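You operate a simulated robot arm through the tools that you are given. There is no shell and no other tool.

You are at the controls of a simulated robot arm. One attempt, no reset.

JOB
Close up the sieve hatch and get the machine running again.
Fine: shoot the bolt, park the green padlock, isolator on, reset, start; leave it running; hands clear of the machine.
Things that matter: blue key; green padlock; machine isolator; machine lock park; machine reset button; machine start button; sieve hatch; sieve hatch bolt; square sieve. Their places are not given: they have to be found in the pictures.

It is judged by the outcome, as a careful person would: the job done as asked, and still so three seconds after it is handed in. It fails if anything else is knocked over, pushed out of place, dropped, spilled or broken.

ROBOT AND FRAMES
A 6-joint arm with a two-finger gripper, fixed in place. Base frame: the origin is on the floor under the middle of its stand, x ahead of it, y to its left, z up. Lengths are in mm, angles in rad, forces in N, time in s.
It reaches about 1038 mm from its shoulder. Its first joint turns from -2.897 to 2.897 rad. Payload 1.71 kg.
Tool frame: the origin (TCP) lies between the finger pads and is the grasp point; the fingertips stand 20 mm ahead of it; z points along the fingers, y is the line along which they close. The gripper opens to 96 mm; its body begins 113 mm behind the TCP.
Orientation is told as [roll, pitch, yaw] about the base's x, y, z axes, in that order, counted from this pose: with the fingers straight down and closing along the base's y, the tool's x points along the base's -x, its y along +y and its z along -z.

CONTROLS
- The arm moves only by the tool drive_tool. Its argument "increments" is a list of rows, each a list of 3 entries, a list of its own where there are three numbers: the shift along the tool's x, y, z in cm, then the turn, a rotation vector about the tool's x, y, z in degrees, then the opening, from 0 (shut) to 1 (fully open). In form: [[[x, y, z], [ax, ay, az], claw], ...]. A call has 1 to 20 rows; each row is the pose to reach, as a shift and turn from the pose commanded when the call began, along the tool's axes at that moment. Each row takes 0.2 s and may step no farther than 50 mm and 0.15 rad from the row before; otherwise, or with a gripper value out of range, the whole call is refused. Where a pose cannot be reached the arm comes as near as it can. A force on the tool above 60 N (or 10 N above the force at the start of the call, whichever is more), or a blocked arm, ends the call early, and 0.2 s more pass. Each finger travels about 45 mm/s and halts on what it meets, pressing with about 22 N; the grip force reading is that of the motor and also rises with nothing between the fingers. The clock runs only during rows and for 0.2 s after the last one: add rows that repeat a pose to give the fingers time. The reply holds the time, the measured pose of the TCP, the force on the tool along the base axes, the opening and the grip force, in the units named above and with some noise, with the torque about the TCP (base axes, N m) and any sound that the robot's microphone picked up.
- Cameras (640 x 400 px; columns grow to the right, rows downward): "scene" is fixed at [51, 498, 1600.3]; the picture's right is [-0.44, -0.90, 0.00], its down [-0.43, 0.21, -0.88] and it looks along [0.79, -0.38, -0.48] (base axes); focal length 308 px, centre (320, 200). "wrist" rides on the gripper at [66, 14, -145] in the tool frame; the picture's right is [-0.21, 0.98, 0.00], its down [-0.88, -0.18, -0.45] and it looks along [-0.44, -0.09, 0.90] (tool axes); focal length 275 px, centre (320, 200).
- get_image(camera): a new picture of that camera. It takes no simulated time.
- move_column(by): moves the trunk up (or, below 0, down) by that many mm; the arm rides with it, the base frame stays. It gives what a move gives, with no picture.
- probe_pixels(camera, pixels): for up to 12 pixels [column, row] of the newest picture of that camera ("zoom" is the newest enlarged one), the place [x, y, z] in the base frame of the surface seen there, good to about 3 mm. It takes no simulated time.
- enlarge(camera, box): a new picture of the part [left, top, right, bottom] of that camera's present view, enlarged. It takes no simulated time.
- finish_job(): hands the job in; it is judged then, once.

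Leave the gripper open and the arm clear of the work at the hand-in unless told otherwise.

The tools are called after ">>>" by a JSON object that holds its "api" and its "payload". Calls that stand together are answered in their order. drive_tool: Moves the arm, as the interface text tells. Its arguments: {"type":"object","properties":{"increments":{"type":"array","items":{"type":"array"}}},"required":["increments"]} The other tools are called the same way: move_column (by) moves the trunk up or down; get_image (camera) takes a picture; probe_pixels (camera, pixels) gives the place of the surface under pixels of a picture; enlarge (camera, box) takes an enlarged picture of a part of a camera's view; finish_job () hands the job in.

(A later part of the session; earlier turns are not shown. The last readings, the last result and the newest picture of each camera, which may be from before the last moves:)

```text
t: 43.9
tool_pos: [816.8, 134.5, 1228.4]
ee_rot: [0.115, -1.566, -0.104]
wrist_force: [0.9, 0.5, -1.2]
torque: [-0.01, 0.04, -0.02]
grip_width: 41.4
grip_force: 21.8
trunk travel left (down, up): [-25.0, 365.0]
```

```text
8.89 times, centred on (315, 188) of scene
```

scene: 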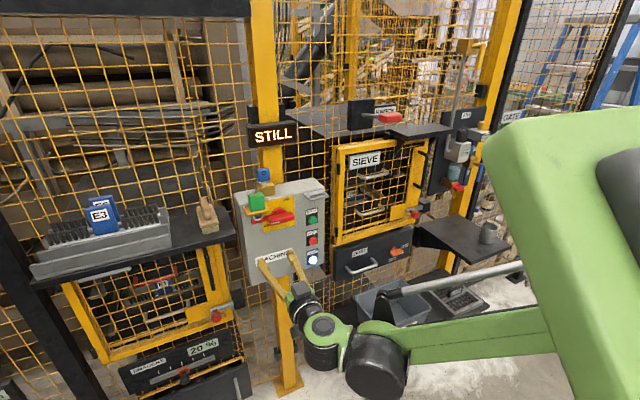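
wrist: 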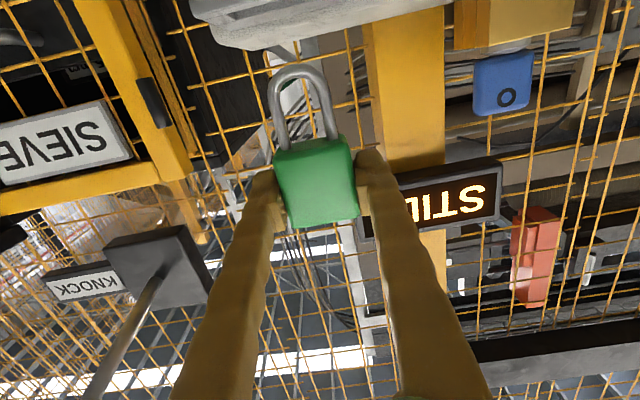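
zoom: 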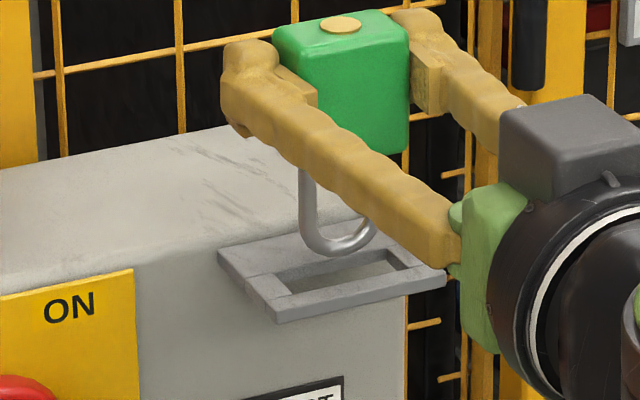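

The shackle's bottom is centred over the slot in y (≈134.5) and slightly toward the back in x. I'll shift 2.5 mm toward the robot and lower slowly into the slot.

>>> {"api": "drive_tool", "payload": {"increments": [[[0, 0, -0.25], [0, 0, 0], 0.1], [[0.6, 0, -0.25], [0, 0, 0], 0.1], [[1.2, 0, -0.25], [0, 0, 0], 0.1], [[1.8, 0, -0.25], [0, 0, 0], 0.1], [[2.4, 0, -0.25], [0, 0, 0], 0.1], [[2.4, 0, -0.25], [0, 0, 0], 0.1]]}}

>>> {"api": "enlarge", "payload": {"camera": "wrist", "box": [200, 0, 400, 130]}}

>>> {"api": "enlarge", "payload": {"camera": "scene", "box": [295, 165, 335, 210]}}

```text
t: 45.3
tool_pos: [813.2, 133.6, 1202.3]
ee_rot: [0.115, -1.567, -0.105]
wrist_force: [0.1, -0.3, -2.1]
torque: [-0.01, 0.0, 0.02]
grip_width: 41.1
grip_force: 22.2
trunk travel left (down, up): [-25.0, 365.0]
```

```text
3.08 times, centred on (300, 65) of wrist
```

zoom: 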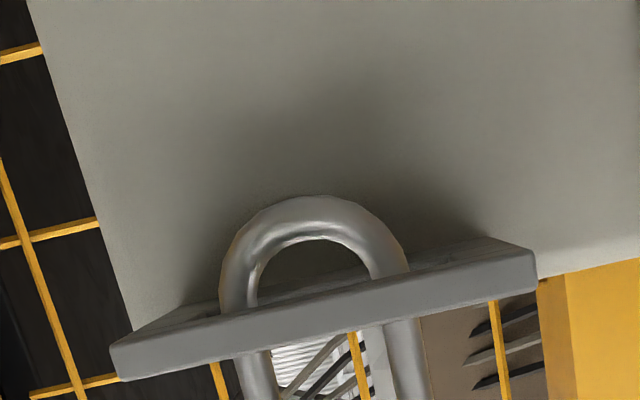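

```text
8.89 times, centred on (315, 188) of scene
```

zoom: 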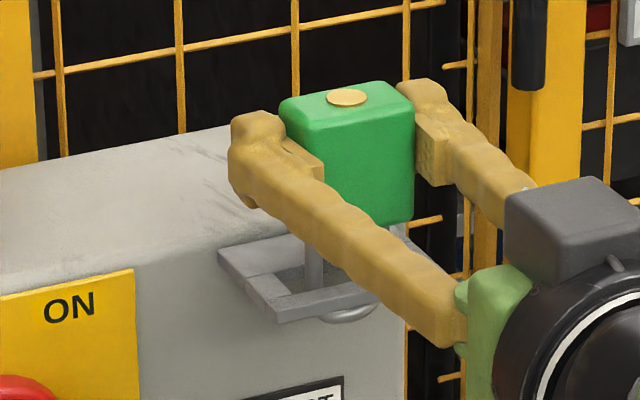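

The shackle is passing through the slot. I'll lower the remaining ~20 mm until the body rests on the plate.

>>> {"api": "drive_tool", "payload": {"increments": [[[0.5, 0, 0], [0, 0, 0], 0.1], [[1.0, 0, 0], [0, 0, 0], 0.1], [[1.5, 0, 0], [0, 0, 0], 0.1], [[1.9, 0, 0], [0, 0, 0], 0.1], [[1.9, 0, 0], [0, 0, 0], 0.1]]}}

>>> {"api": "enlarge", "payload": {"camera": "wrist", "box": [200, 0, 400, 130]}}

>>> {"api": "enlarge", "payload": {"camera": "scene", "box": [295, 165, 335, 210]}}

```text
t: 46.5
tool_pos: [812.6, 134.5, 1183.2]
ee_rot: [0.127, -1.567, -0.118]
wrist_force: [-0.3, -1.2, -1.8]
torque: [0.02, -0.01, 0.05]
grip_width: 41.3
grip_force: 21.9
trunk travel left (down, up): [-25.0, 365.0]
```

```text
3.08 times, centred on (300, 65) of wrist
```

zoom: 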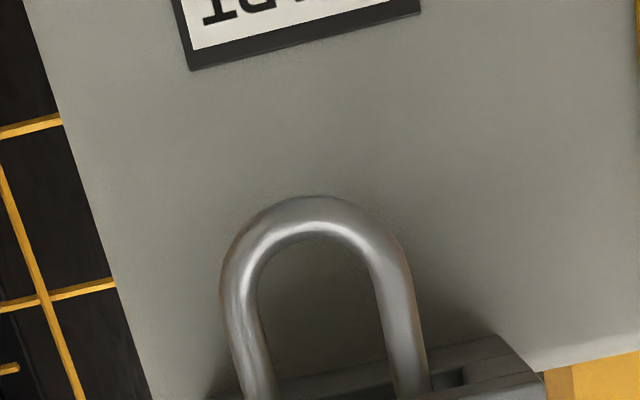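

```text
8.89 times, centred on (315, 188) of scene
```

zoom: 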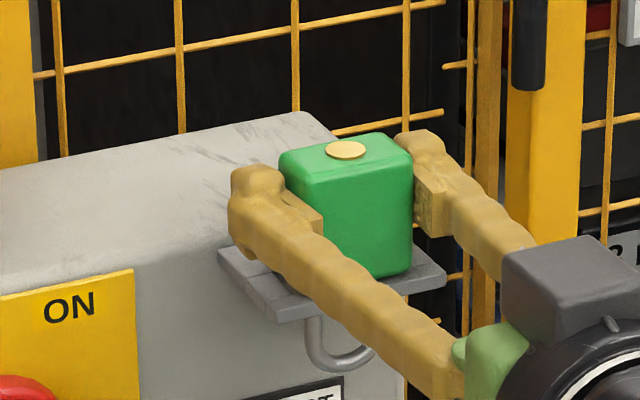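

The body is about 2–3 mm above the plate. I'll go down 2 mm at a time until I feel the plate.

>>> {"api": "drive_tool", "payload": {"increments": [[[0.15, 0, 0], [0, 0, 0], 0.1], [[0.3, 0, 0], [0, 0, 0], 0.1], [[0.3, 0, 0], [0, 0, 0], 0.1]]}}

>>> {"api": "enlarge", "payload": {"camera": "wrist", "box": [220, 50, 400, 240]}}

```text
t: 47.3
tool_pos: [812.7, 135.0, 1183.1]
ee_rot: [0.149, -1.567, -0.138]
wrist_force: [3.7, -0.3, 24.1]
torque: [-0.01, -0.05, 0.03]
grip_width: 41.3
grip_force: 21.8
trunk travel left (down, up): [-25.0, 365.0]
```

```text
2.11 times, centred on (310, 145) of wrist
```

zoom: 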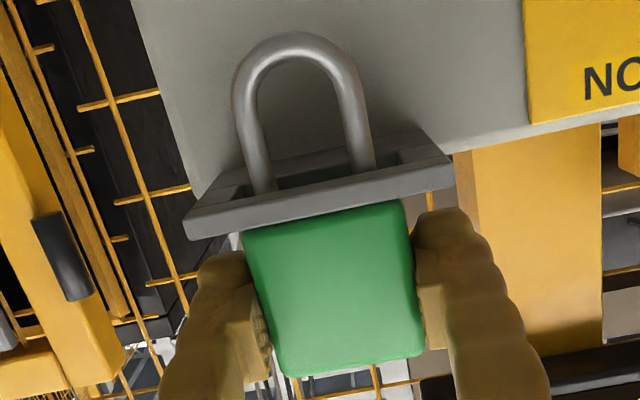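

24 N upward shows the body is resting on the plate. I'll ease the down-command off, then open the fingers gently.

>>> {"api": "drive_tool", "payload": {"increments": [[[-0.2, 0, 0], [0, 0, 0], 0.1], [[-0.2, 0, 0], [0, 0, 0], 0.45], [[-0.2, 0, 0], [0, 0, 0], 0.55], [[-0.2, 0, 0], [0, 0, 0], 0.62], [[-0.2, 0, 0], [0, 0, 0], 0.62]]}}

>>> {"api": "enlarge", "payload": {"camera": "wrist", "box": [220, 50, 400, 240]}}

>>> {"api": "enlarge", "payload": {"camera": "scene", "box": [285, 165, 345, 225]}}

```text
t: 48.5
tool_pos: [813.0, 134.9, 1183.7]
ee_rot: [0.122, -1.566, -0.112]
wrist_force: [0.5, -0.1, 0.2]
torque: [0.01, 0.0, -0.03]
grip_width: 59.5
grip_force: 0.2
trunk travel left (down, up): [-25.0, 365.0]
```

```text
2.11 times, centred on (310, 145) of wrist
```

zoom: 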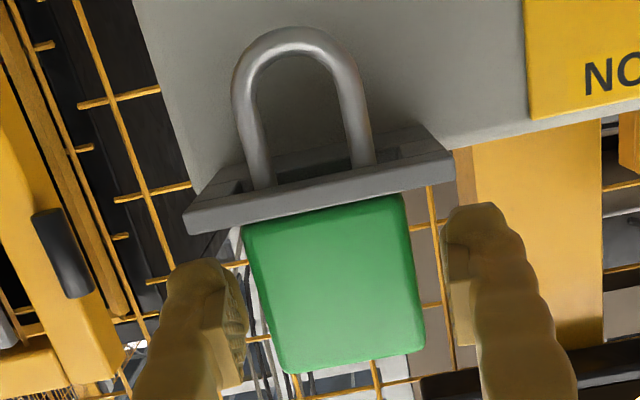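

```text
6.67 times, centred on (315, 195) of scene
```

zoom: 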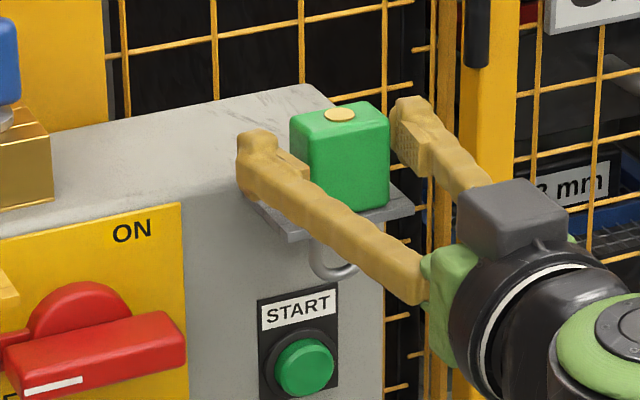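

The padlock stands in the park with its shackle through the slot, and the fingers are clear of it on both sides. I'll withdraw straight back 150 mm.

>>> {"api": "drive_tool", "payload": {"increments": [[[0, 0, -2], [0, 0, 0], 0.62], [[0, 0, -4.5], [0, 0, 0], 0.62], [[0, 0, -8], [0, 0, 0], 0.62], [[0, 0, -12], [0, 0, 0], 0.62], [[0, 0, -16], [0, 0, 0], 0.62]]}}

>>> {"api": "get_image", "payload": {"camera": "wrist"}}

>>> {"api": "enlarge", "payload": {"camera": "scene", "box": [225, 150, 345, 270]}}

```text
t: 49.7
tool_pos: [649.1, 132.4, 1185.7]
ee_rot: [0.019, -1.57, -0.007]
wrist_force: [-0.4, 0.8, 0.6]
torque: [0.0, 0.01, -0.03]
grip_width: 59.2
grip_force: 0.1
trunk travel left (down, up): [-25.0, 365.0]
```

```text
taken
```

wrist: 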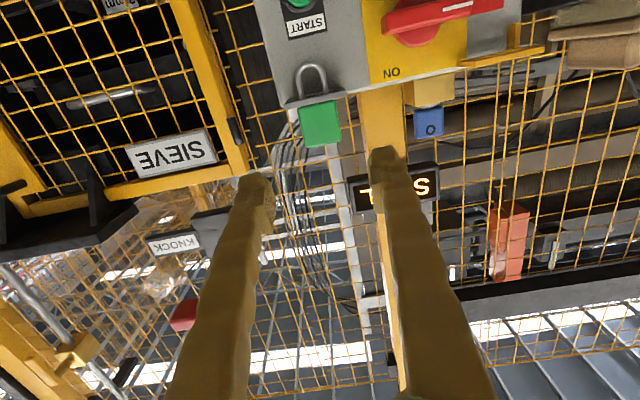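

```text
3.33 times, centred on (285, 210) of scene
```

zoom: 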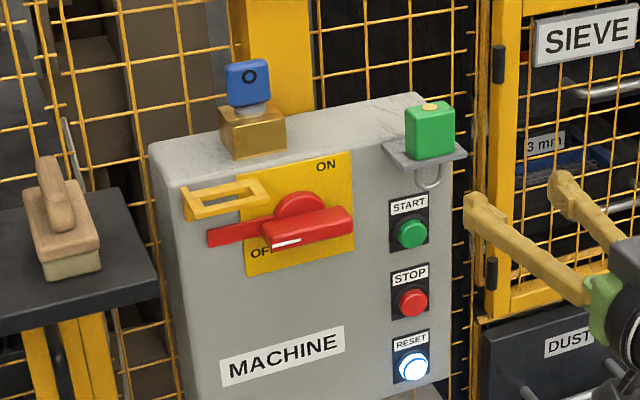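

Padlock parked. Now the isolator: I'll enlarge it and probe the handle ends, hub, tongue and tab.

>>> {"api": "enlarge", "payload": {"camera": "scene", "box": [255, 190, 305, 240]}}

>>> {"api": "probe_pixels", "payload": {"camera": "zoom", "pixels": [[250, 270], [420, 230], [340, 250], [300, 200], [340, 210], [120, 230], [180, 215], [270, 290], [430, 210], [420, 260], [240, 240], [300, 180]]}}

>>> {"api": "probe_pixels", "payload": {"camera": "scene", "pixels": [[252, 211], [262, 208], [262, 205], [254, 206], [257, 216], [265, 230]]}}

```text
8.00 times, centred on (280, 215) of scene
```

zoom: 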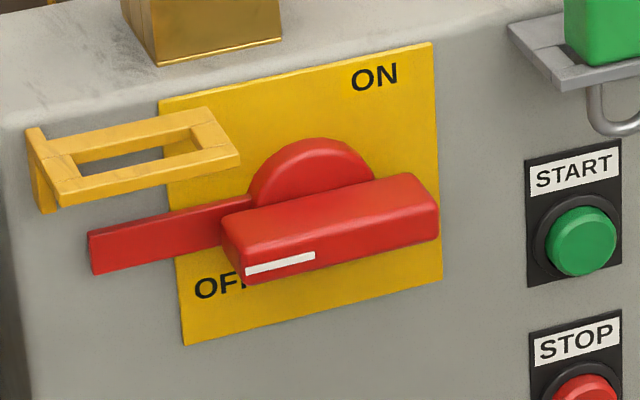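

```text
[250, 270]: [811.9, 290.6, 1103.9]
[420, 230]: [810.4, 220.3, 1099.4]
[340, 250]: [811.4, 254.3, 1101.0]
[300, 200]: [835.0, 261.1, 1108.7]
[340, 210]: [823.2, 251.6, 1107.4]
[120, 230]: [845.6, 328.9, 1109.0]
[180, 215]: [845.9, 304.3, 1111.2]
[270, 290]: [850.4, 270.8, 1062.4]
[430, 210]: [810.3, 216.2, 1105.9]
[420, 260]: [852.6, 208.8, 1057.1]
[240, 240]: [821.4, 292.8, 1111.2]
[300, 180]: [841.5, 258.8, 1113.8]
```

```text
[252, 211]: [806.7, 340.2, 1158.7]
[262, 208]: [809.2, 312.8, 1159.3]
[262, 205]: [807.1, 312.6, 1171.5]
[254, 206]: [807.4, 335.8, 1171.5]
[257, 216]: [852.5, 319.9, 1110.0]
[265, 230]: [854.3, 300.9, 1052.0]
```

The handle is a bar about 83 mm long (y 212–295), centred near (y 254, z 1102) with its front at x≈811. ON is at the upper right and OFF at the lower left, so it turns clockwise. I'll roll the gripper -90° so the fingers close vertically, and line up in front of it.

>>> {"api": "drive_tool", "payload": {"increments": [[[0.8, 1.1, 0.2], [0, 0, -8.2], 0.55], [[1.6, 2.2, 0.4], [0, 0, -16.4], 0.55], [[2.4, 3.3, 0.6], [0, 0, -24.6], 0.55], [[3.2, 4.4, 0.9], [0, 0, -32.8], 0.55], [[4.0, 5.5, 1.2], [0, 0, -41], 0.55], [[4.8, 6.6, 1.5], [0, 0, -49.2], 0.55], [[5.6, 7.7, 1.8], [0, 0, -57.4], 0.55], [[6.4, 8.8, 2.1], [0, 0, -65.6], 0.55], [[7.2, 9.9, 2.4], [0, 0, -73.8], 0.55], [[7.9, 11.1, 2.7], [0, 0, -82], 0.55], [[8.4, 12.2, 3.0], [0, 0, -90], 0.55], [[8.4, 12.2, 3.0], [0, 0, -90], 0.55]]}}

>>> {"api": "get_image", "payload": {"camera": "wrist"}}

>>> {"api": "get_image", "payload": {"camera": "scene"}}

```text
t: 52.3
tool_pos: [686.0, 248.4, 1099.2]
ee_rot: [-1.626, -0.034, 1.591]
wrist_force: [-1.5, 0.5, -0.2]
torque: [0.0, -0.02, 0.03]
grip_width: 52.8
grip_force: 0.0
out of reach, approached as far as the arm can: row 11, 12
trunk travel left (down, up): [-25.0, 365.0]
```

```text
taken
```

wrist: 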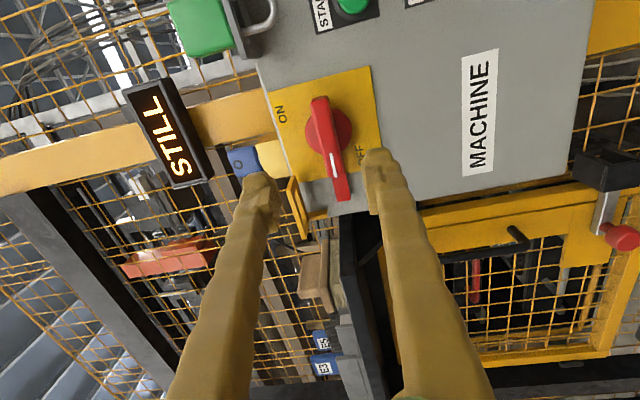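

```text
taken
```

scene: 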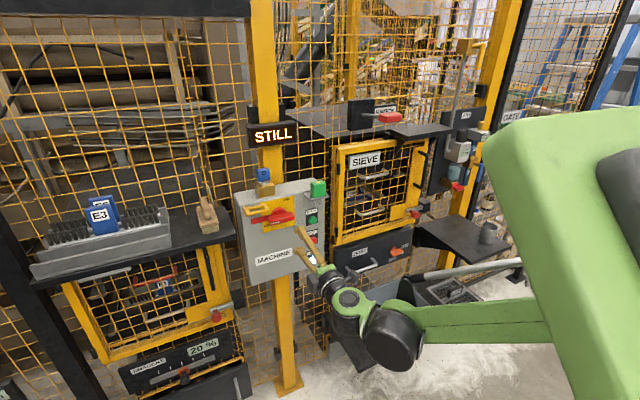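

The wrist hit its limit near -88° of roll, with a small tilt. I'll back off 13° of roll to be well within reach and read the pose.

>>> {"api": "drive_tool", "payload": {"increments": [[[0, 0, 0], [0, 0, 7], 0.5], [[0, 0, 0], [0, 0, 13], 0.5], [[0, 0, 0], [0, 0, 13], 0.5]]}}

>>> {"api": "get_image", "payload": {"camera": "wrist"}}

```text
t: 53.1
tool_pos: [686.0, 249.1, 1100.1]
ee_rot: [-1.627, -0.263, 1.605]
wrist_force: [-0.1, 0.3, 0.1]
torque: [0.02, 0.02, -0.04]
grip_width: 48.0
grip_force: 0.1
trunk travel left (down, up): [-25.0, 365.0]
```

```text
taken
```

wrist: 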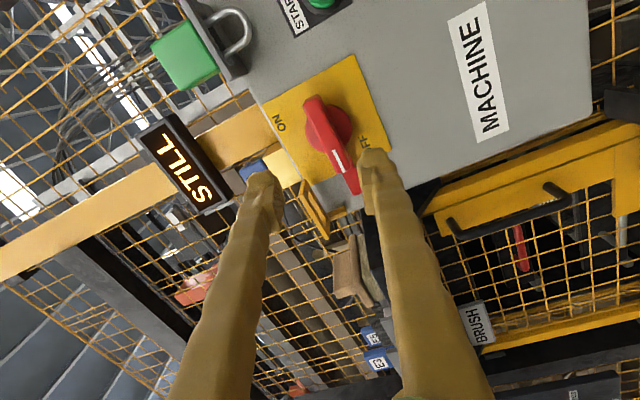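

Roll is now about -75° and the tool points 3° too high. I'll correct the tilt, and enlarge the handle in this view for accurate coordinates.

>>> {"api": "drive_tool", "payload": {"increments": [[[0, 0, 0], [-2.71, 1.89, 0], 0.5], [[0, 0, 0], [-2.71, 1.89, 0], 0.5]]}}

>>> {"api": "enlarge", "payload": {"camera": "wrist", "box": [240, 40, 420, 220]}}

>>> {"api": "probe_pixels", "payload": {"camera": "zoom", "pixels": [[180, 150], [200, 200], [220, 250], [240, 300], [250, 330], [170, 120], [260, 190], [270, 170], [290, 330], [240, 370], [160, 200], [220, 120]]}}

```text
t: 53.7
tool_pos: [685.4, 249.7, 1100.3]
ee_rot: [-1.57, -0.264, 1.57]
wrist_force: [0.4, -0.1, 0.0]
torque: [-0.01, 0.01, -0.02]
grip_width: 48.3
grip_force: 0.0
trunk travel left (down, up): [-25.0, 365.0]
```

```text
2.22 times, centred on (330, 130) of wrist
```

zoom: 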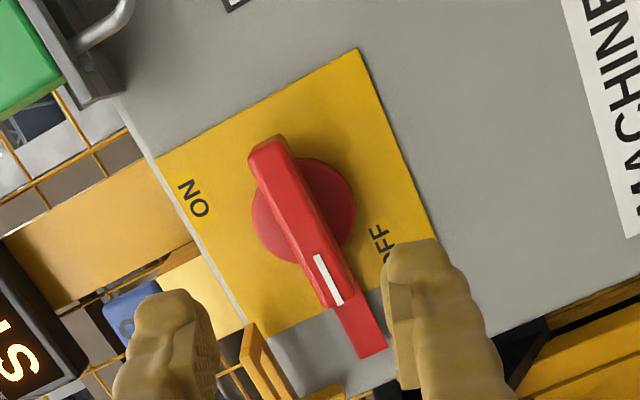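

```text
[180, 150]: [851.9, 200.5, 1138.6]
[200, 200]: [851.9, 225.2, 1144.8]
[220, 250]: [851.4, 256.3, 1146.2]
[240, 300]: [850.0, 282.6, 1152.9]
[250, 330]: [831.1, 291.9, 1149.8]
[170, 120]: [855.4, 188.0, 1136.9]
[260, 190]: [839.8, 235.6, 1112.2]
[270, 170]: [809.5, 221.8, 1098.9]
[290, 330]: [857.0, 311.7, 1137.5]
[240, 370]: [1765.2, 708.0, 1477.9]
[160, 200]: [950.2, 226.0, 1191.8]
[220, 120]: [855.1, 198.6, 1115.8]
```

The tool is now level with -75° roll. I'll probe more points on the handle's ends and hub to fix its centre.

>>> {"api": "probe_pixels", "payload": {"camera": "zoom", "pixels": [[262, 150], [280, 145], [298, 200], [280, 200], [310, 230], [330, 295], [348, 285], [325, 240], [345, 220], [262, 225], [320, 165], [370, 340]]}}

```text
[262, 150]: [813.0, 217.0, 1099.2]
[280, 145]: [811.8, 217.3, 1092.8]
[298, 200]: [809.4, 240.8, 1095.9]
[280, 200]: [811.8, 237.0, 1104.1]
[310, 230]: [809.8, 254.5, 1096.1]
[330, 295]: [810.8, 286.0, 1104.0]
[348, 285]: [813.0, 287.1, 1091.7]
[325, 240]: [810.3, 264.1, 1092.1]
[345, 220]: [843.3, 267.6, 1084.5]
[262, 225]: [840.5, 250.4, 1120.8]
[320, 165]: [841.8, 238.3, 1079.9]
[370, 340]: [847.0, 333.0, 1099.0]
```

The handle centre is about (y 252, z 1100), its front face at x≈810 and the hub front at x≈840. I'll advance so the fingertips reach x≈828, above and below the bar.

>>> {"api": "drive_tool", "payload": {"increments": [[[-0.1, 0.03, 4], [0, 0, 0], 0.5], [[-0.2, 0.06, 8], [0, 0, 0], 0.5], [[-0.22, 0.06, 10], [0, 0, 0], 0.5], [[-0.22, 0.06, 10], [0, 0, 0], 0.5]]}}

>>> {"api": "get_image", "payload": {"camera": "wrist"}}

>>> {"api": "enlarge", "payload": {"camera": "scene", "box": [240, 180, 320, 260]}}

```text
t: 54.7
tool_pos: [783.5, 251.7, 1101.8]
ee_rot: [-1.571, -0.261, 1.571]
wrist_force: [0.3, 0.1, 0.1]
torque: [-0.01, -0.02, 0.01]
grip_width: 47.9
grip_force: 0.1
trunk travel left (down, up): [-25.0, 365.0]
```

```text
taken
```

wrist: 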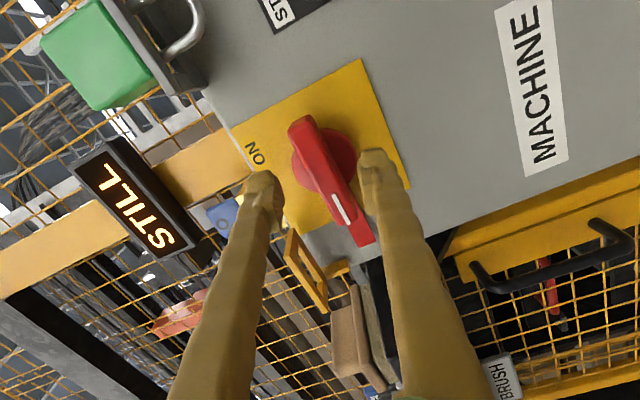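

```text
5.00 times, centred on (280, 220) of scene
```

zoom: 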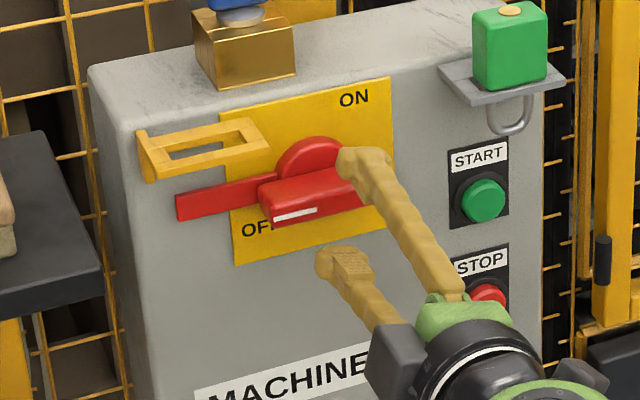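

The bar lies between the two fingers. I'll advance 24 mm more and close gently.

>>> {"api": "drive_tool", "payload": {"increments": [[[0, 0, 1.2], [0, 0, 0], 0.5], [[0, 0, 2.4], [0, 0, 0], 0.5], [[0, 0, 2.4], [0, 0, 0], 0.3], [[0, 0, 2.4], [0, 0, 0], 0.1], [[0, 0, 2.4], [0, 0, 0], 0.0], [[0, 0, 2.4], [0, 0, 0], 0.0]]}}

>>> {"api": "get_image", "payload": {"camera": "wrist"}}

>>> {"api": "enlarge", "payload": {"camera": "scene", "box": [240, 180, 320, 260]}}

```text
t: 56.1
tool_pos: [807.8, 251.3, 1098.9]
ee_rot: [-1.573, -0.262, 1.575]
wrist_force: [0.6, 2.0, -4.9]
torque: [-0.16, 0.05, 0.06]
grip_width: 17.4
grip_force: 34.7
trunk travel left (down, up): [-25.0, 365.0]
```

```text
taken
```

wrist: 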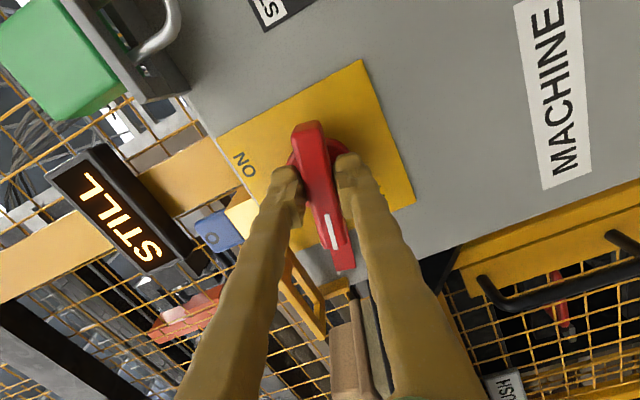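

```text
5.00 times, centred on (280, 220) of scene
```

zoom: 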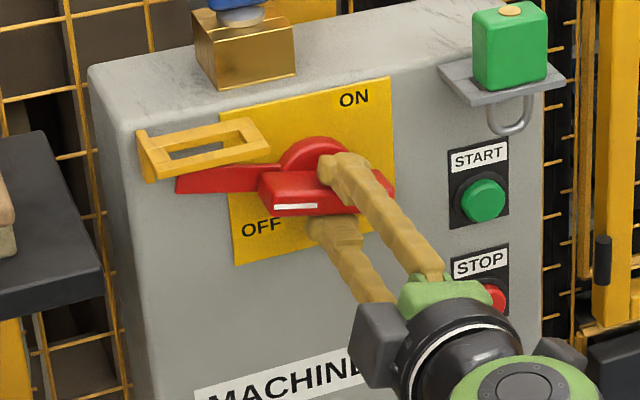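

The bar aligned itself with the fingers, already turning about 10° clockwise. Now I'll rotate the wrist +75° about the tool axis toward ON, in small steps.

>>> {"api": "drive_tool", "payload": {"increments": [[[0, 0, 0], [0, 0, 6], 0], [[0, 0, 0], [0, 0, 12], 0], [[0, 0, 0], [0, 0, 18], 0], [[0, 0, 0], [0, 0, 24], 0], [[0, 0, 0], [0, 0, 30], 0]]}}

>>> {"api": "enlarge", "payload": {"camera": "scene", "box": [240, 180, 320, 260]}}

```text
t: 57.3
tool_pos: [809.8, 252.5, 1099.0]
ee_rot: [-1.571, -0.786, 1.571]
wrist_force: [-25.2, 11.8, -44.0]
torque: [-0.11, 0.68, 0.24]
grip_width: 17.6
grip_force: 35.2
trunk travel left (down, up): [-25.0, 365.0]
```

```text
5.00 times, centred on (280, 220) of scene
```

zoom: 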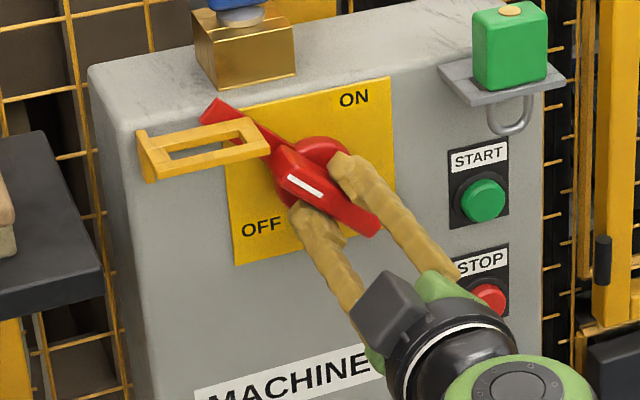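

It turns, and the tongue passes behind the tab. There is about 50 N of side load because my centre is slightly off. I'll ease the hand a few mm in the direction it is being pushed before continuing.

>>> {"api": "drive_tool", "payload": {"increments": [[[0.07, 0.14, -0.1], [0, 0, 0], 0], [[0.14, 0.28, -0.2], [0, 0, 0], 0]]}}

```text
t: 57.9
tool_pos: [809.8, 252.9, 1097.9]
ee_rot: [-1.571, -0.785, 1.571]
wrist_force: [25.2, 9.7, 17.1]
torque: [0.02, -0.22, 0.16]
grip_width: 17.6
grip_force: 35.2
trunk travel left (down, up): [-25.0, 365.0]
```

The load reversed, so the right spot is about 1 mm back. I'll apply that and continue rotating 15°.

>>> {"api": "drive_tool", "payload": {"increments": [[[-0.06, 0.0, 0.1], [0, 0, 0], 0], [[-0.06, 0.0, 0.1], [0, 0, 5], 0], [[-0.06, 0.0, 0.1], [0, 0, 10], 0], [[-0.06, 0.0, 0.1], [0, 0, 15], 0]]}}

```text
t: 58.9
tool_pos: [809.3, 253.6, 1096.7]
ee_rot: [-1.573, -1.05, 1.573]
wrist_force: [16.1, 6.1, 13.8]
torque: [-0.02, -0.33, 0.17]
grip_width: 17.0
grip_force: 35.2
trunk travel left (down, up): [-25.0, 365.0]
```

Loads are small now (about 22 N). I'll continue the rotation another 30° toward vertical.

>>> {"api": "drive_tool", "payload": {"increments": [[[0, 0.0, -0.05], [0, 0, 6], 0], [[0, 0.0, -0.05], [0, 0, 12], 0], [[0, 0.0, -0.05], [0, 0, 18], 0], [[0, 0.0, -0.05], [0, 0, 24], 0], [[0, 0.0, -0.05], [0, 0, 30], 0]]}}

>>> {"api": "enlarge", "payload": {"camera": "scene", "box": [240, 180, 320, 260]}}

>>> {"api": "get_image", "payload": {"camera": "wrist"}}

```text
t: 60.1
tool_pos: [808.7, 255.0, 1096.6]
ee_rot: [1.925, -1.569, -1.924]
wrist_force: [21.9, 18.6, 7.0]
torque: [-0.09, -0.15, 0.25]
grip_width: 16.9
grip_force: 34.9
trunk travel left (down, up): [-25.0, 365.0]
```

```text
5.00 times, centred on (280, 220) of scene
```

zoom: 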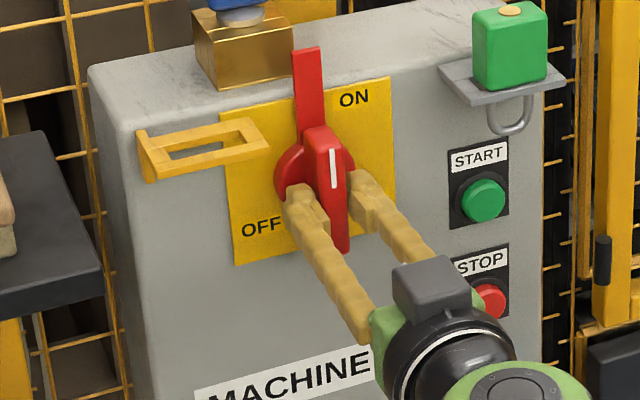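

```text
taken
```

wrist: 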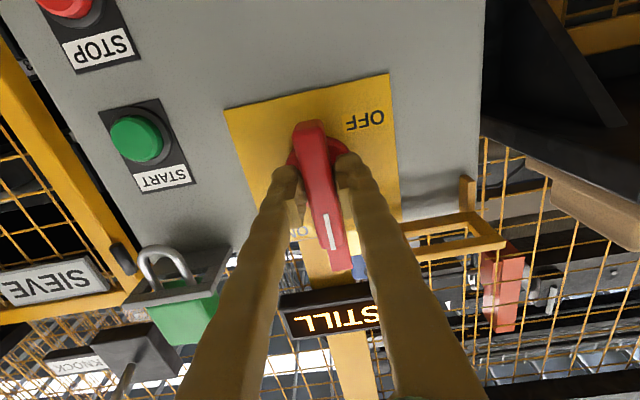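

The handle is vertical with the stripe pointing up to ON. I'll nudge 4° further to feel for the end stop, then relax.

>>> {"api": "drive_tool", "payload": {"increments": [[[0, 0.0, -0.1], [0, 0, 2], 0], [[0, 0.05, -0.1], [0, 0, 4], 0], [[0, 0.05, -0.1], [0, 0, 4], 0]]}}

>>> {"api": "enlarge", "payload": {"camera": "scene", "box": [240, 180, 320, 260]}}

```text
t: 60.9
tool_pos: [807.0, 255.1, 1096.3]
ee_rot: [1.57, -1.501, -1.571]
wrist_force: [25.8, 18.5, 1.4]
torque: [-0.55, -0.02, 0.19]
grip_width: 17.3
grip_force: 35.2
trunk travel left (down, up): [-25.0, 365.0]
```

```text
5.00 times, centred on (280, 220) of scene
```

zoom: 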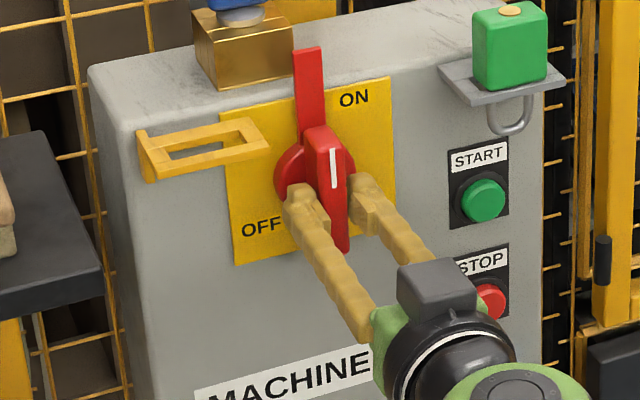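

Torque rose without further motion, so the isolator is at its ON stop. I'll take back the extra 4°, open the fingers, and withdraw.

>>> {"api": "drive_tool", "payload": {"increments": [[[0, 0, 0], [0, 0, -4], 0.0], [[0, 0, 0], [0, 0, -4], 0.25], [[0, 0, 0], [0, 0, -4], 0.45], [[0, 0, 0], [0, 0, -4], 0.45], [[0, 0, 0], [0, 0, -4], 0.45]]}}

>>> {"api": "get_image", "payload": {"camera": "wrist"}}

>>> {"api": "enlarge", "payload": {"camera": "scene", "box": [240, 180, 320, 260]}}

```text
t: 62.1
tool_pos: [806.6, 253.7, 1097.7]
ee_rot: [3.032, -1.57, -3.033]
wrist_force: [0.9, -0.2, -0.4]
torque: [0.0, 0.0, 0.02]
grip_width: 43.1
grip_force: 0.0
trunk travel left (down, up): [-25.0, 365.0]
```

```text
taken
```

wrist: 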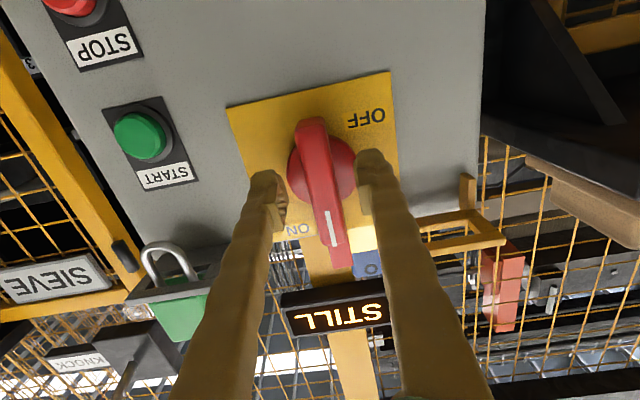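

```text
5.00 times, centred on (280, 220) of scene
```

zoom: 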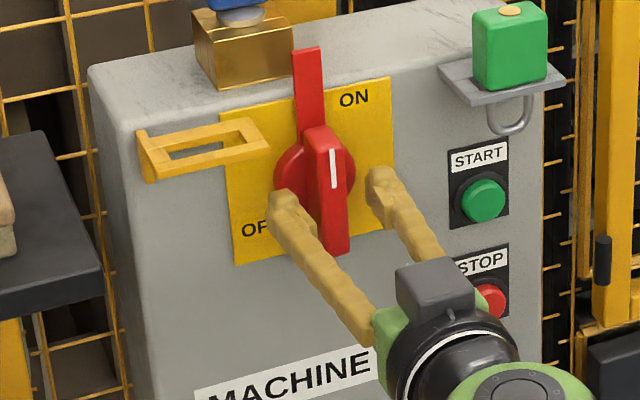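

The isolator stays ON. I'll withdraw straight back 140 mm, close the fingers, and look at the buttons.

>>> {"api": "drive_tool", "payload": {"increments": [[[0, 0, -3], [0, 0, 0], 0.45], [[0, 0, -6.5], [0, 0, 0], 0.45], [[0, 0, -10.5], [0, 0, 0], 0.2], [[0, 0, -14], [0, 0, 0], 0], [[0, 0, -14], [0, 0, 0], 0], [[0, 0, -14], [0, 0, 0], 0]]}}

>>> {"api": "get_image", "payload": {"camera": "scene"}}

>>> {"api": "enlarge", "payload": {"camera": "scene", "box": [225, 160, 345, 290]}}

>>> {"api": "probe_pixels", "payload": {"camera": "scene", "pixels": [[312, 217], [312, 218], [312, 239], [313, 259], [312, 260], [314, 258], [311, 257], [313, 262]]}}

```text
t: 63.5
tool_pos: [666.2, 253.3, 1097.7]
ee_rot: [3.012, -1.567, -3.013]
wrist_force: [0.1, -0.2, 0.1]
torque: [0.03, 0.02, 0.04]
grip_width: 0.0
grip_force: 21.8
trunk travel left (down, up): [-25.0, 365.0]
```

```text
taken
```

scene: 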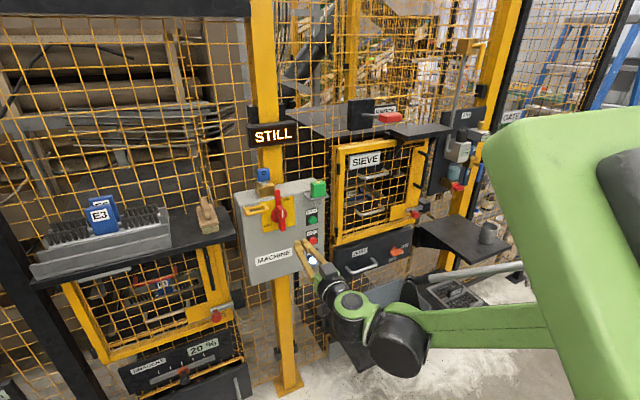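

```text
3.08 times, centred on (285, 225) of scene
```

zoom: 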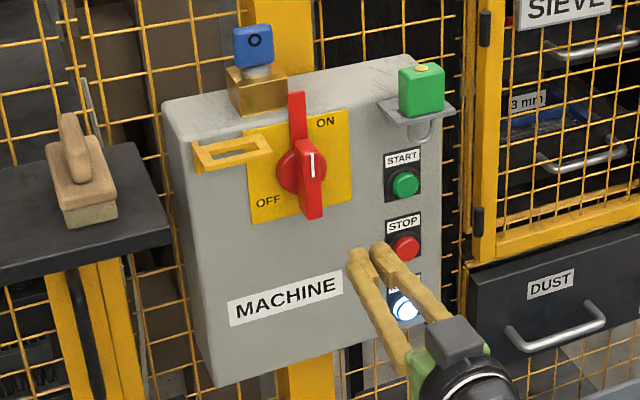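

```text
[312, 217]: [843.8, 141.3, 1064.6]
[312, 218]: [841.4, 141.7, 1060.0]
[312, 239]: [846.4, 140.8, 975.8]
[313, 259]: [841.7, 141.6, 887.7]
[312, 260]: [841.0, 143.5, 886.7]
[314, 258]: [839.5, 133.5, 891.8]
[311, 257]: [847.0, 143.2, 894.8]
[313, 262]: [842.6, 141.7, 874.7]
```

Isolator shows ON and the reset lamp is lit at (313,259). I'll move the closed fingertips to about 80 mm in front of RESET (y≈140, z≈888).

>>> {"api": "drive_tool", "payload": {"increments": [[[3.5, -1.9, 1], [0, 0, 0], 0], [[7, -3.8, 2], [0, 0, 0], 0], [[10.5, -5.7, 3], [0, 0, 0], 0], [[14, -7.6, 4], [0, 0, 0], 0], [[17.5, -9.5, 5], [0, 0, 0], 0], [[21, -11.4, 6], [0, 0, 0], 0], [[21, -11.4, 7], [0, 0, 0], 0], [[21, -11.4, 7], [0, 0, 0], 0]]}}

>>> {"api": "get_image", "payload": {"camera": "wrist"}}

>>> {"api": "enlarge", "payload": {"camera": "scene", "box": [280, 200, 350, 290]}}

```text
t: 65.3
tool_pos: [734.3, 140.8, 884.6]
ee_rot: [-3.068, -1.57, 3.067]
wrist_force: [0.2, 0.5, 0.2]
torque: [-0.02, 0.03, -0.02]
grip_width: 0.1
grip_force: 21.8
trunk travel left (down, up): [-25.0, 365.0]
```

```text
taken
```

wrist: 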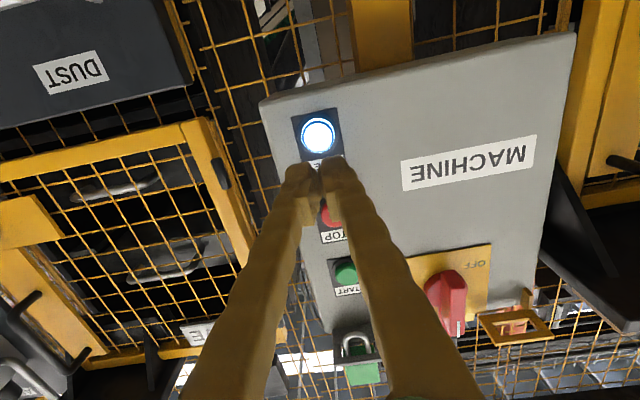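

```text
4.44 times, centred on (315, 245) of scene
```

zoom: 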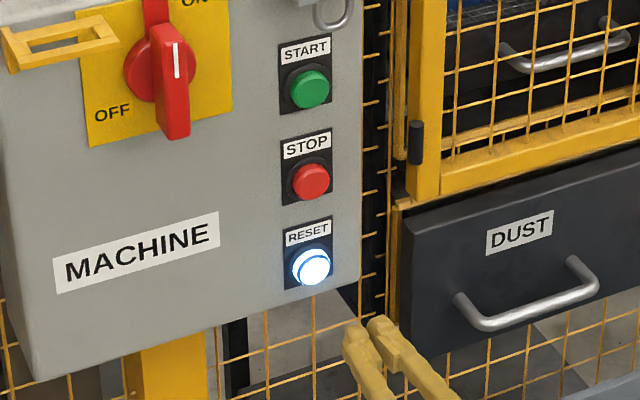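

RESET is clearly visible in the wrist view at (318,135). I'll probe all three buttons from here.

>>> {"api": "probe_pixels", "payload": {"camera": "wrist", "pixels": [[318, 135], [308, 135], [328, 135], [318, 125], [318, 145], [303, 120], [343, 272], [330, 215], [335, 120]]}}

```text
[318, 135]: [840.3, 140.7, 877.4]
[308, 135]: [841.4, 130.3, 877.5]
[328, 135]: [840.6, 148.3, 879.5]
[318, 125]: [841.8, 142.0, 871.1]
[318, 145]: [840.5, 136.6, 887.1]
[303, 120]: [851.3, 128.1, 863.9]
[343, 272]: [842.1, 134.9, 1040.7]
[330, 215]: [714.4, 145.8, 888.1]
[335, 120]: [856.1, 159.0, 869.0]
```

RESET's centre is about (840,140,881). I'll line up at z≈881 and go to 15 mm before it.

>>> {"api": "drive_tool", "payload": {"increments": [[[0.4, 0, 2.5], [0, 0, 0], 0], [[0.4, 0, 5], [0, 0, 0], 0], [[0.4, 0, 7], [0, 0, 0], 0], [[0.4, 0, 7], [0, 0, 0], 0]]}}

>>> {"api": "get_image", "payload": {"camera": "wrist"}}

>>> {"api": "enlarge", "payload": {"camera": "scene", "box": [290, 220, 340, 290]}}

```text
t: 66.3
tool_pos: [806.4, 141.5, 881.2]
ee_rot: [3.132, -1.569, -3.132]
wrist_force: [0.0, 1.0, 0.1]
torque: [0.0, 0.0, 0.01]
grip_width: 0.1
grip_force: 22.1
trunk travel left (down, up): [-25.0, 365.0]
```

```text
taken
```

wrist: 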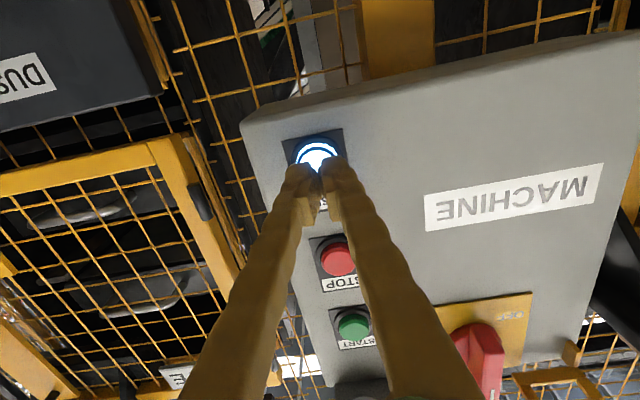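

```text
5.71 times, centred on (315, 255) of scene
```

zoom: 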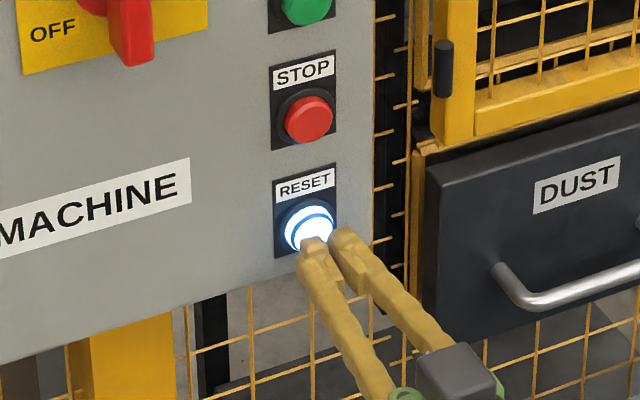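

The tips are centred on the lit RESET button within a few mm. I'll press forward in small steps to about 8 mm past contact, and then back off.

>>> {"api": "drive_tool", "payload": {"increments": [[[0, 0, 0.7], [0, 0, 0], 0], [[0, 0, 1.3], [0, 0, 0], 0], [[0, 0, 1.7], [0, 0, 0], 0], [[0, 0, 2.1], [0, 0, 0], 0], [[0, 0, 2.1], [0, 0, 0], 0]]}}

>>> {"api": "enlarge", "payload": {"camera": "scene", "box": [240, 110, 340, 290]}}

```text
t: 67.5
tool_pos: [826.2, 139.1, 882.5]
ee_rot: [3.075, -1.57, -3.075]
wrist_force: [-10.0, -0.1, -4.2]
torque: [0.02, 0.11, -0.02]
grip_width: 5.8
grip_force: 29.6
trunk travel left (down, up): [-25.0, 365.0]
heard: click
```

```text
2.22 times, centred on (290, 200) of scene
```

zoom: 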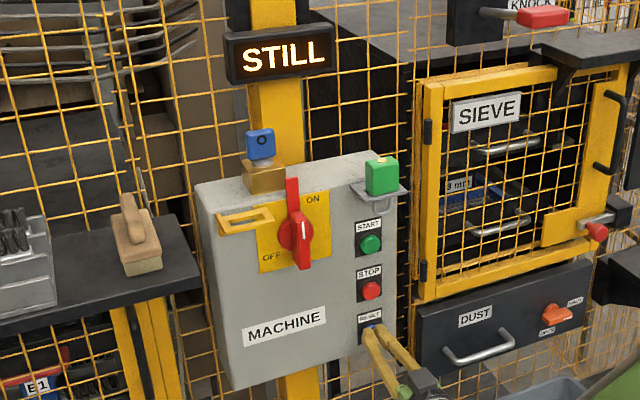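

A click was heard at 10 N. I'll back off 60 mm and check the reset lamp.

>>> {"api": "drive_tool", "payload": {"increments": [[[0, 0, -2], [0, 0, 0], 0], [[0, 0, -4], [0, 0, 0], 0], [[0, 0, -6], [0, 0, 0], 0], [[0, 0, -6], [0, 0, 0], 0]]}}

>>> {"api": "enlarge", "payload": {"camera": "scene", "box": [240, 110, 340, 290]}}

>>> {"api": "get_image", "payload": {"camera": "wrist"}}

```text
t: 68.5
tool_pos: [766.3, 139.6, 881.3]
ee_rot: [-3.125, -1.569, 3.129]
wrist_force: [0.6, 0.2, -0.6]
torque: [0.0, -0.03, -0.01]
grip_width: 0.1
grip_force: 29.3
trunk travel left (down, up): [-25.0, 365.0]
```

```text
2.22 times, centred on (290, 200) of scene
```

zoom: 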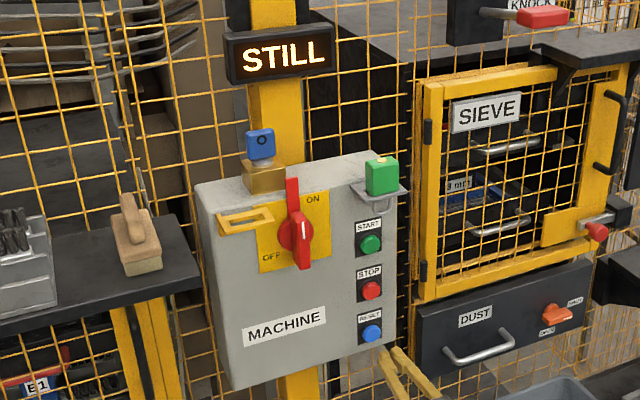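

```text
taken
```

wrist: 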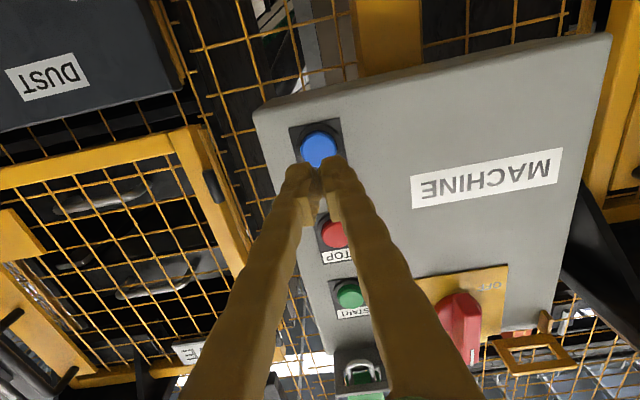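

The reset lamp is out and the button now shows plain blue. I'll rise to START (z≈1048) staying at this stand-off, and check alignment.

>>> {"api": "drive_tool", "payload": {"increments": [[[-4, 0, -1], [0, 0, 0], 0], [[-8, 0, -2], [0, 0, 0], 0], [[-12, 0, -2], [0, 0, 0], 0], [[-15, 0, -1], [0, 0, 0], 0], [[-16.7, 0, 0], [0, 0, 0], 0], [[-16.7, 0, 0], [0, 0, 0], 0]]}}

>>> {"api": "get_image", "payload": {"camera": "wrist"}}

>>> {"api": "probe_pixels", "payload": {"camera": "wrist", "pixels": [[320, 145], [310, 140], [330, 145], [320, 135], [320, 155]]}}

>>> {"api": "enlarge", "payload": {"camera": "scene", "box": [280, 170, 350, 260]}}

```text
t: 69.9
tool_pos: [767.2, 138.1, 1048.8]
ee_rot: [3.127, -1.57, -3.127]
wrist_force: [-0.3, -0.2, 0.3]
torque: [0.0, 0.0, 0.0]
grip_width: 0.2
grip_force: 29.8
trunk travel left (down, up): [-25.0, 365.0]
```

```text
taken
```

wrist: 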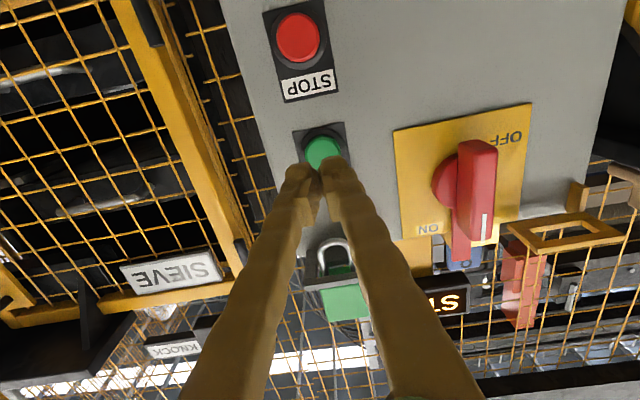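

```text
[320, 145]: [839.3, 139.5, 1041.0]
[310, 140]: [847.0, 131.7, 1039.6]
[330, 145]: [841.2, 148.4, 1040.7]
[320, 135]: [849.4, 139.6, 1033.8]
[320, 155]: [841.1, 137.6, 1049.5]
```

```text
4.44 times, centred on (315, 215) of scene
```

zoom: 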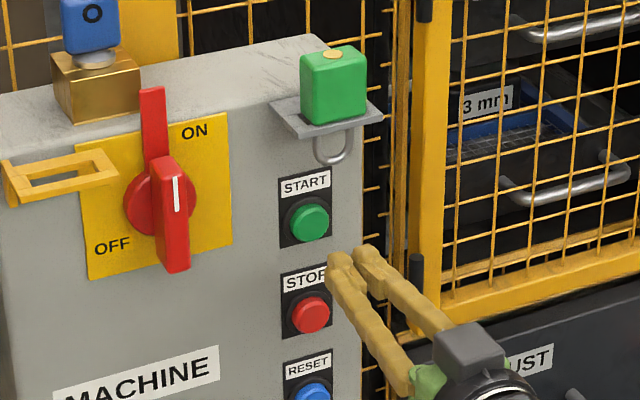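

The hand is lined up on START (y≈139, z≈1047). I'll move forward and press until it clicks.

>>> {"api": "drive_tool", "payload": {"increments": [[[0, 0.1, 2], [0, 0, 0], 0], [[0, 0.1, 4], [0, 0, 0], 0], [[0, 0.1, 4.7], [0, 0, 0], 0], [[0, 0.1, 5.3], [0, 0, 0], 0], [[0, 0.1, 5.7], [0, 0, 0], 0], [[0, 0.1, 6.0], [0, 0, 0], 0], [[0, 0.1, 6.0], [0, 0, 0], 0]]}}

>>> {"api": "enlarge", "payload": {"camera": "scene", "box": [240, 110, 340, 290]}}

```text
t: 71.5
tool_pos: [826.0, 139.8, 1051.4]
ee_rot: [-3.115, -1.57, 3.113]
wrist_force: [-11.6, 1.9, -6.2]
torque: [0.06, 0.11, 0.05]
grip_width: 5.9
grip_force: 29.3
trunk travel left (down, up): [-25.0, 365.0]
heard: click
```

```text
2.22 times, centred on (290, 200) of scene
```

zoom: 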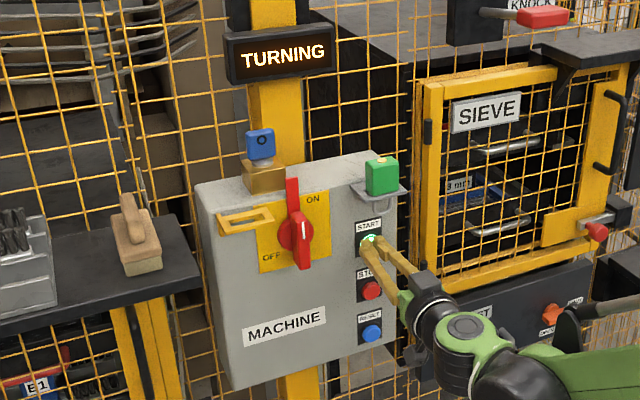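

The sign now reads TURNING and the start button clicked. I'll withdraw straight back well clear of the machine.

>>> {"api": "drive_tool", "payload": {"increments": [[[0, 0, -2], [0, 0, 0], 0], [[0, 0, -5], [0, 0, 0], 0], [[0, 0, -9], [0, 0, 0], 0], [[0, 0, -13], [0, 0, 0], 0], [[0, 0, -17], [0, 0, 0], 0], [[0, 0, -21], [0, 0, 0], 0], [[0, 0, -25], [0, 0, 0], 0.4], [[0, 0, -29], [0, 0, 0], 0.8], [[0, 0, -33], [0, 0, 0], 1], [[0, 0, -33], [0, 0, 0], 1], [[0, 0, -33], [0, 0, 0], 1], [[0, 0, -33], [0, 0, 0], 1]]}}

>>> {"api": "get_image", "payload": {"camera": "scene"}}

>>> {"api": "enlarge", "payload": {"camera": "scene", "box": [230, 110, 430, 290]}}

>>> {"api": "get_image", "payload": {"camera": "wrist"}}

```text
t: 74.1
tool_pos: [500.5, 140.2, 1050.8]
ee_rot: [2.943, -1.569, -2.944]
wrist_force: [-0.2, -0.1, -0.1]
torque: [0.02, 0.02, -0.01]
grip_width: 96.2
grip_force: 0.0
trunk travel left (down, up): [-25.0, 365.0]
```

```text
taken
```

scene: 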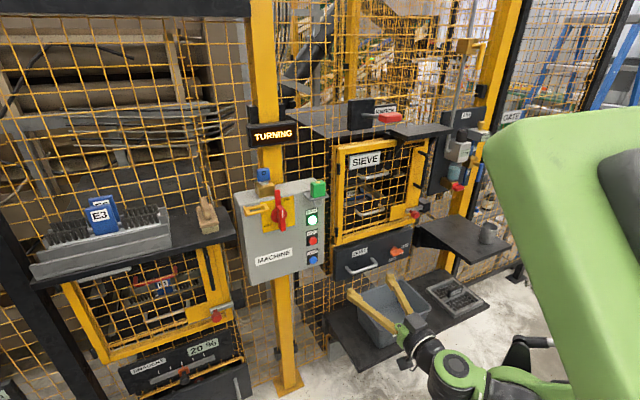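

```text
2.22 times, centred on (330, 200) of scene
```

zoom: 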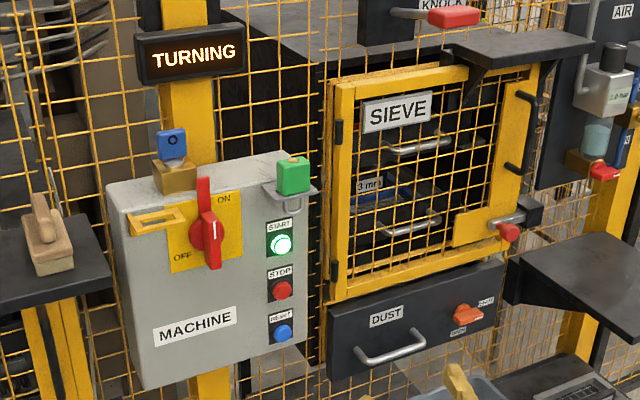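

```text
taken
```

wrist: 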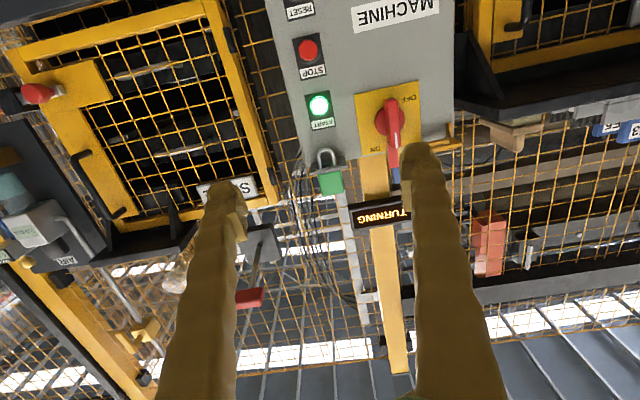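

The machine reads TURNING, START is lit, the isolator is ON, the padlock is parked, and the hatch is bolted. I'll back off another 60 mm and hold for a couple of seconds to confirm it keeps running.

>>> {"api": "drive_tool", "payload": {"increments": [[[0, 0, -3], [0, 0, 0], 1], [[0, 0, -6], [0, 0, 0], 1], [[0, 0, -6], [0, 0, 0], 1], [[0, 0, -6], [0, 0, 0], 1], [[0, 0, -6], [0, 0, 0], 1], [[0, 0, -6], [0, 0, 0], 1], [[0, 0, -6], [0, 0, 0], 1], [[0, 0, -6], [0, 0, 0], 1], [[0, 0, -6], [0, 0, 0], 1], [[0, 0, -6], [0, 0, 0], 1], [[0, 0, -6], [0, 0, 0], 1], [[0, 0, -6], [0, 0, 0], 1]]}}

>>> {"api": "enlarge", "payload": {"camera": "scene", "box": [230, 110, 430, 290]}}

>>> {"api": "enlarge", "payload": {"camera": "scene", "box": [380, 180, 440, 230]}}

```text
t: 76.7
tool_pos: [440.0, 138.7, 1051.9]
ee_rot: [2.811, -1.568, -2.81]
wrist_force: [-0.4, 0.6, 0.2]
torque: [0.04, 0.01, 0.03]
grip_width: 96.1
grip_force: 0.1
trunk travel left (down, up): [-25.0, 365.0]
```

```text
2.22 times, centred on (330, 200) of scene
```

zoom: 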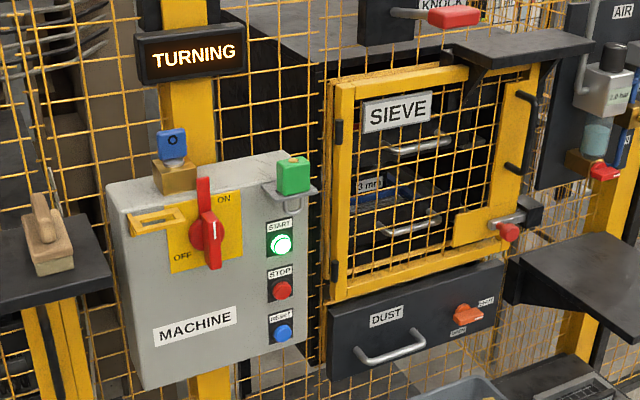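

```text
8.00 times, centred on (410, 205) of scene
```

zoom: 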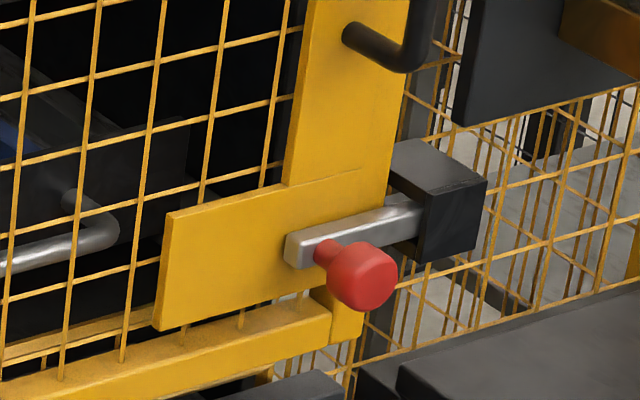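

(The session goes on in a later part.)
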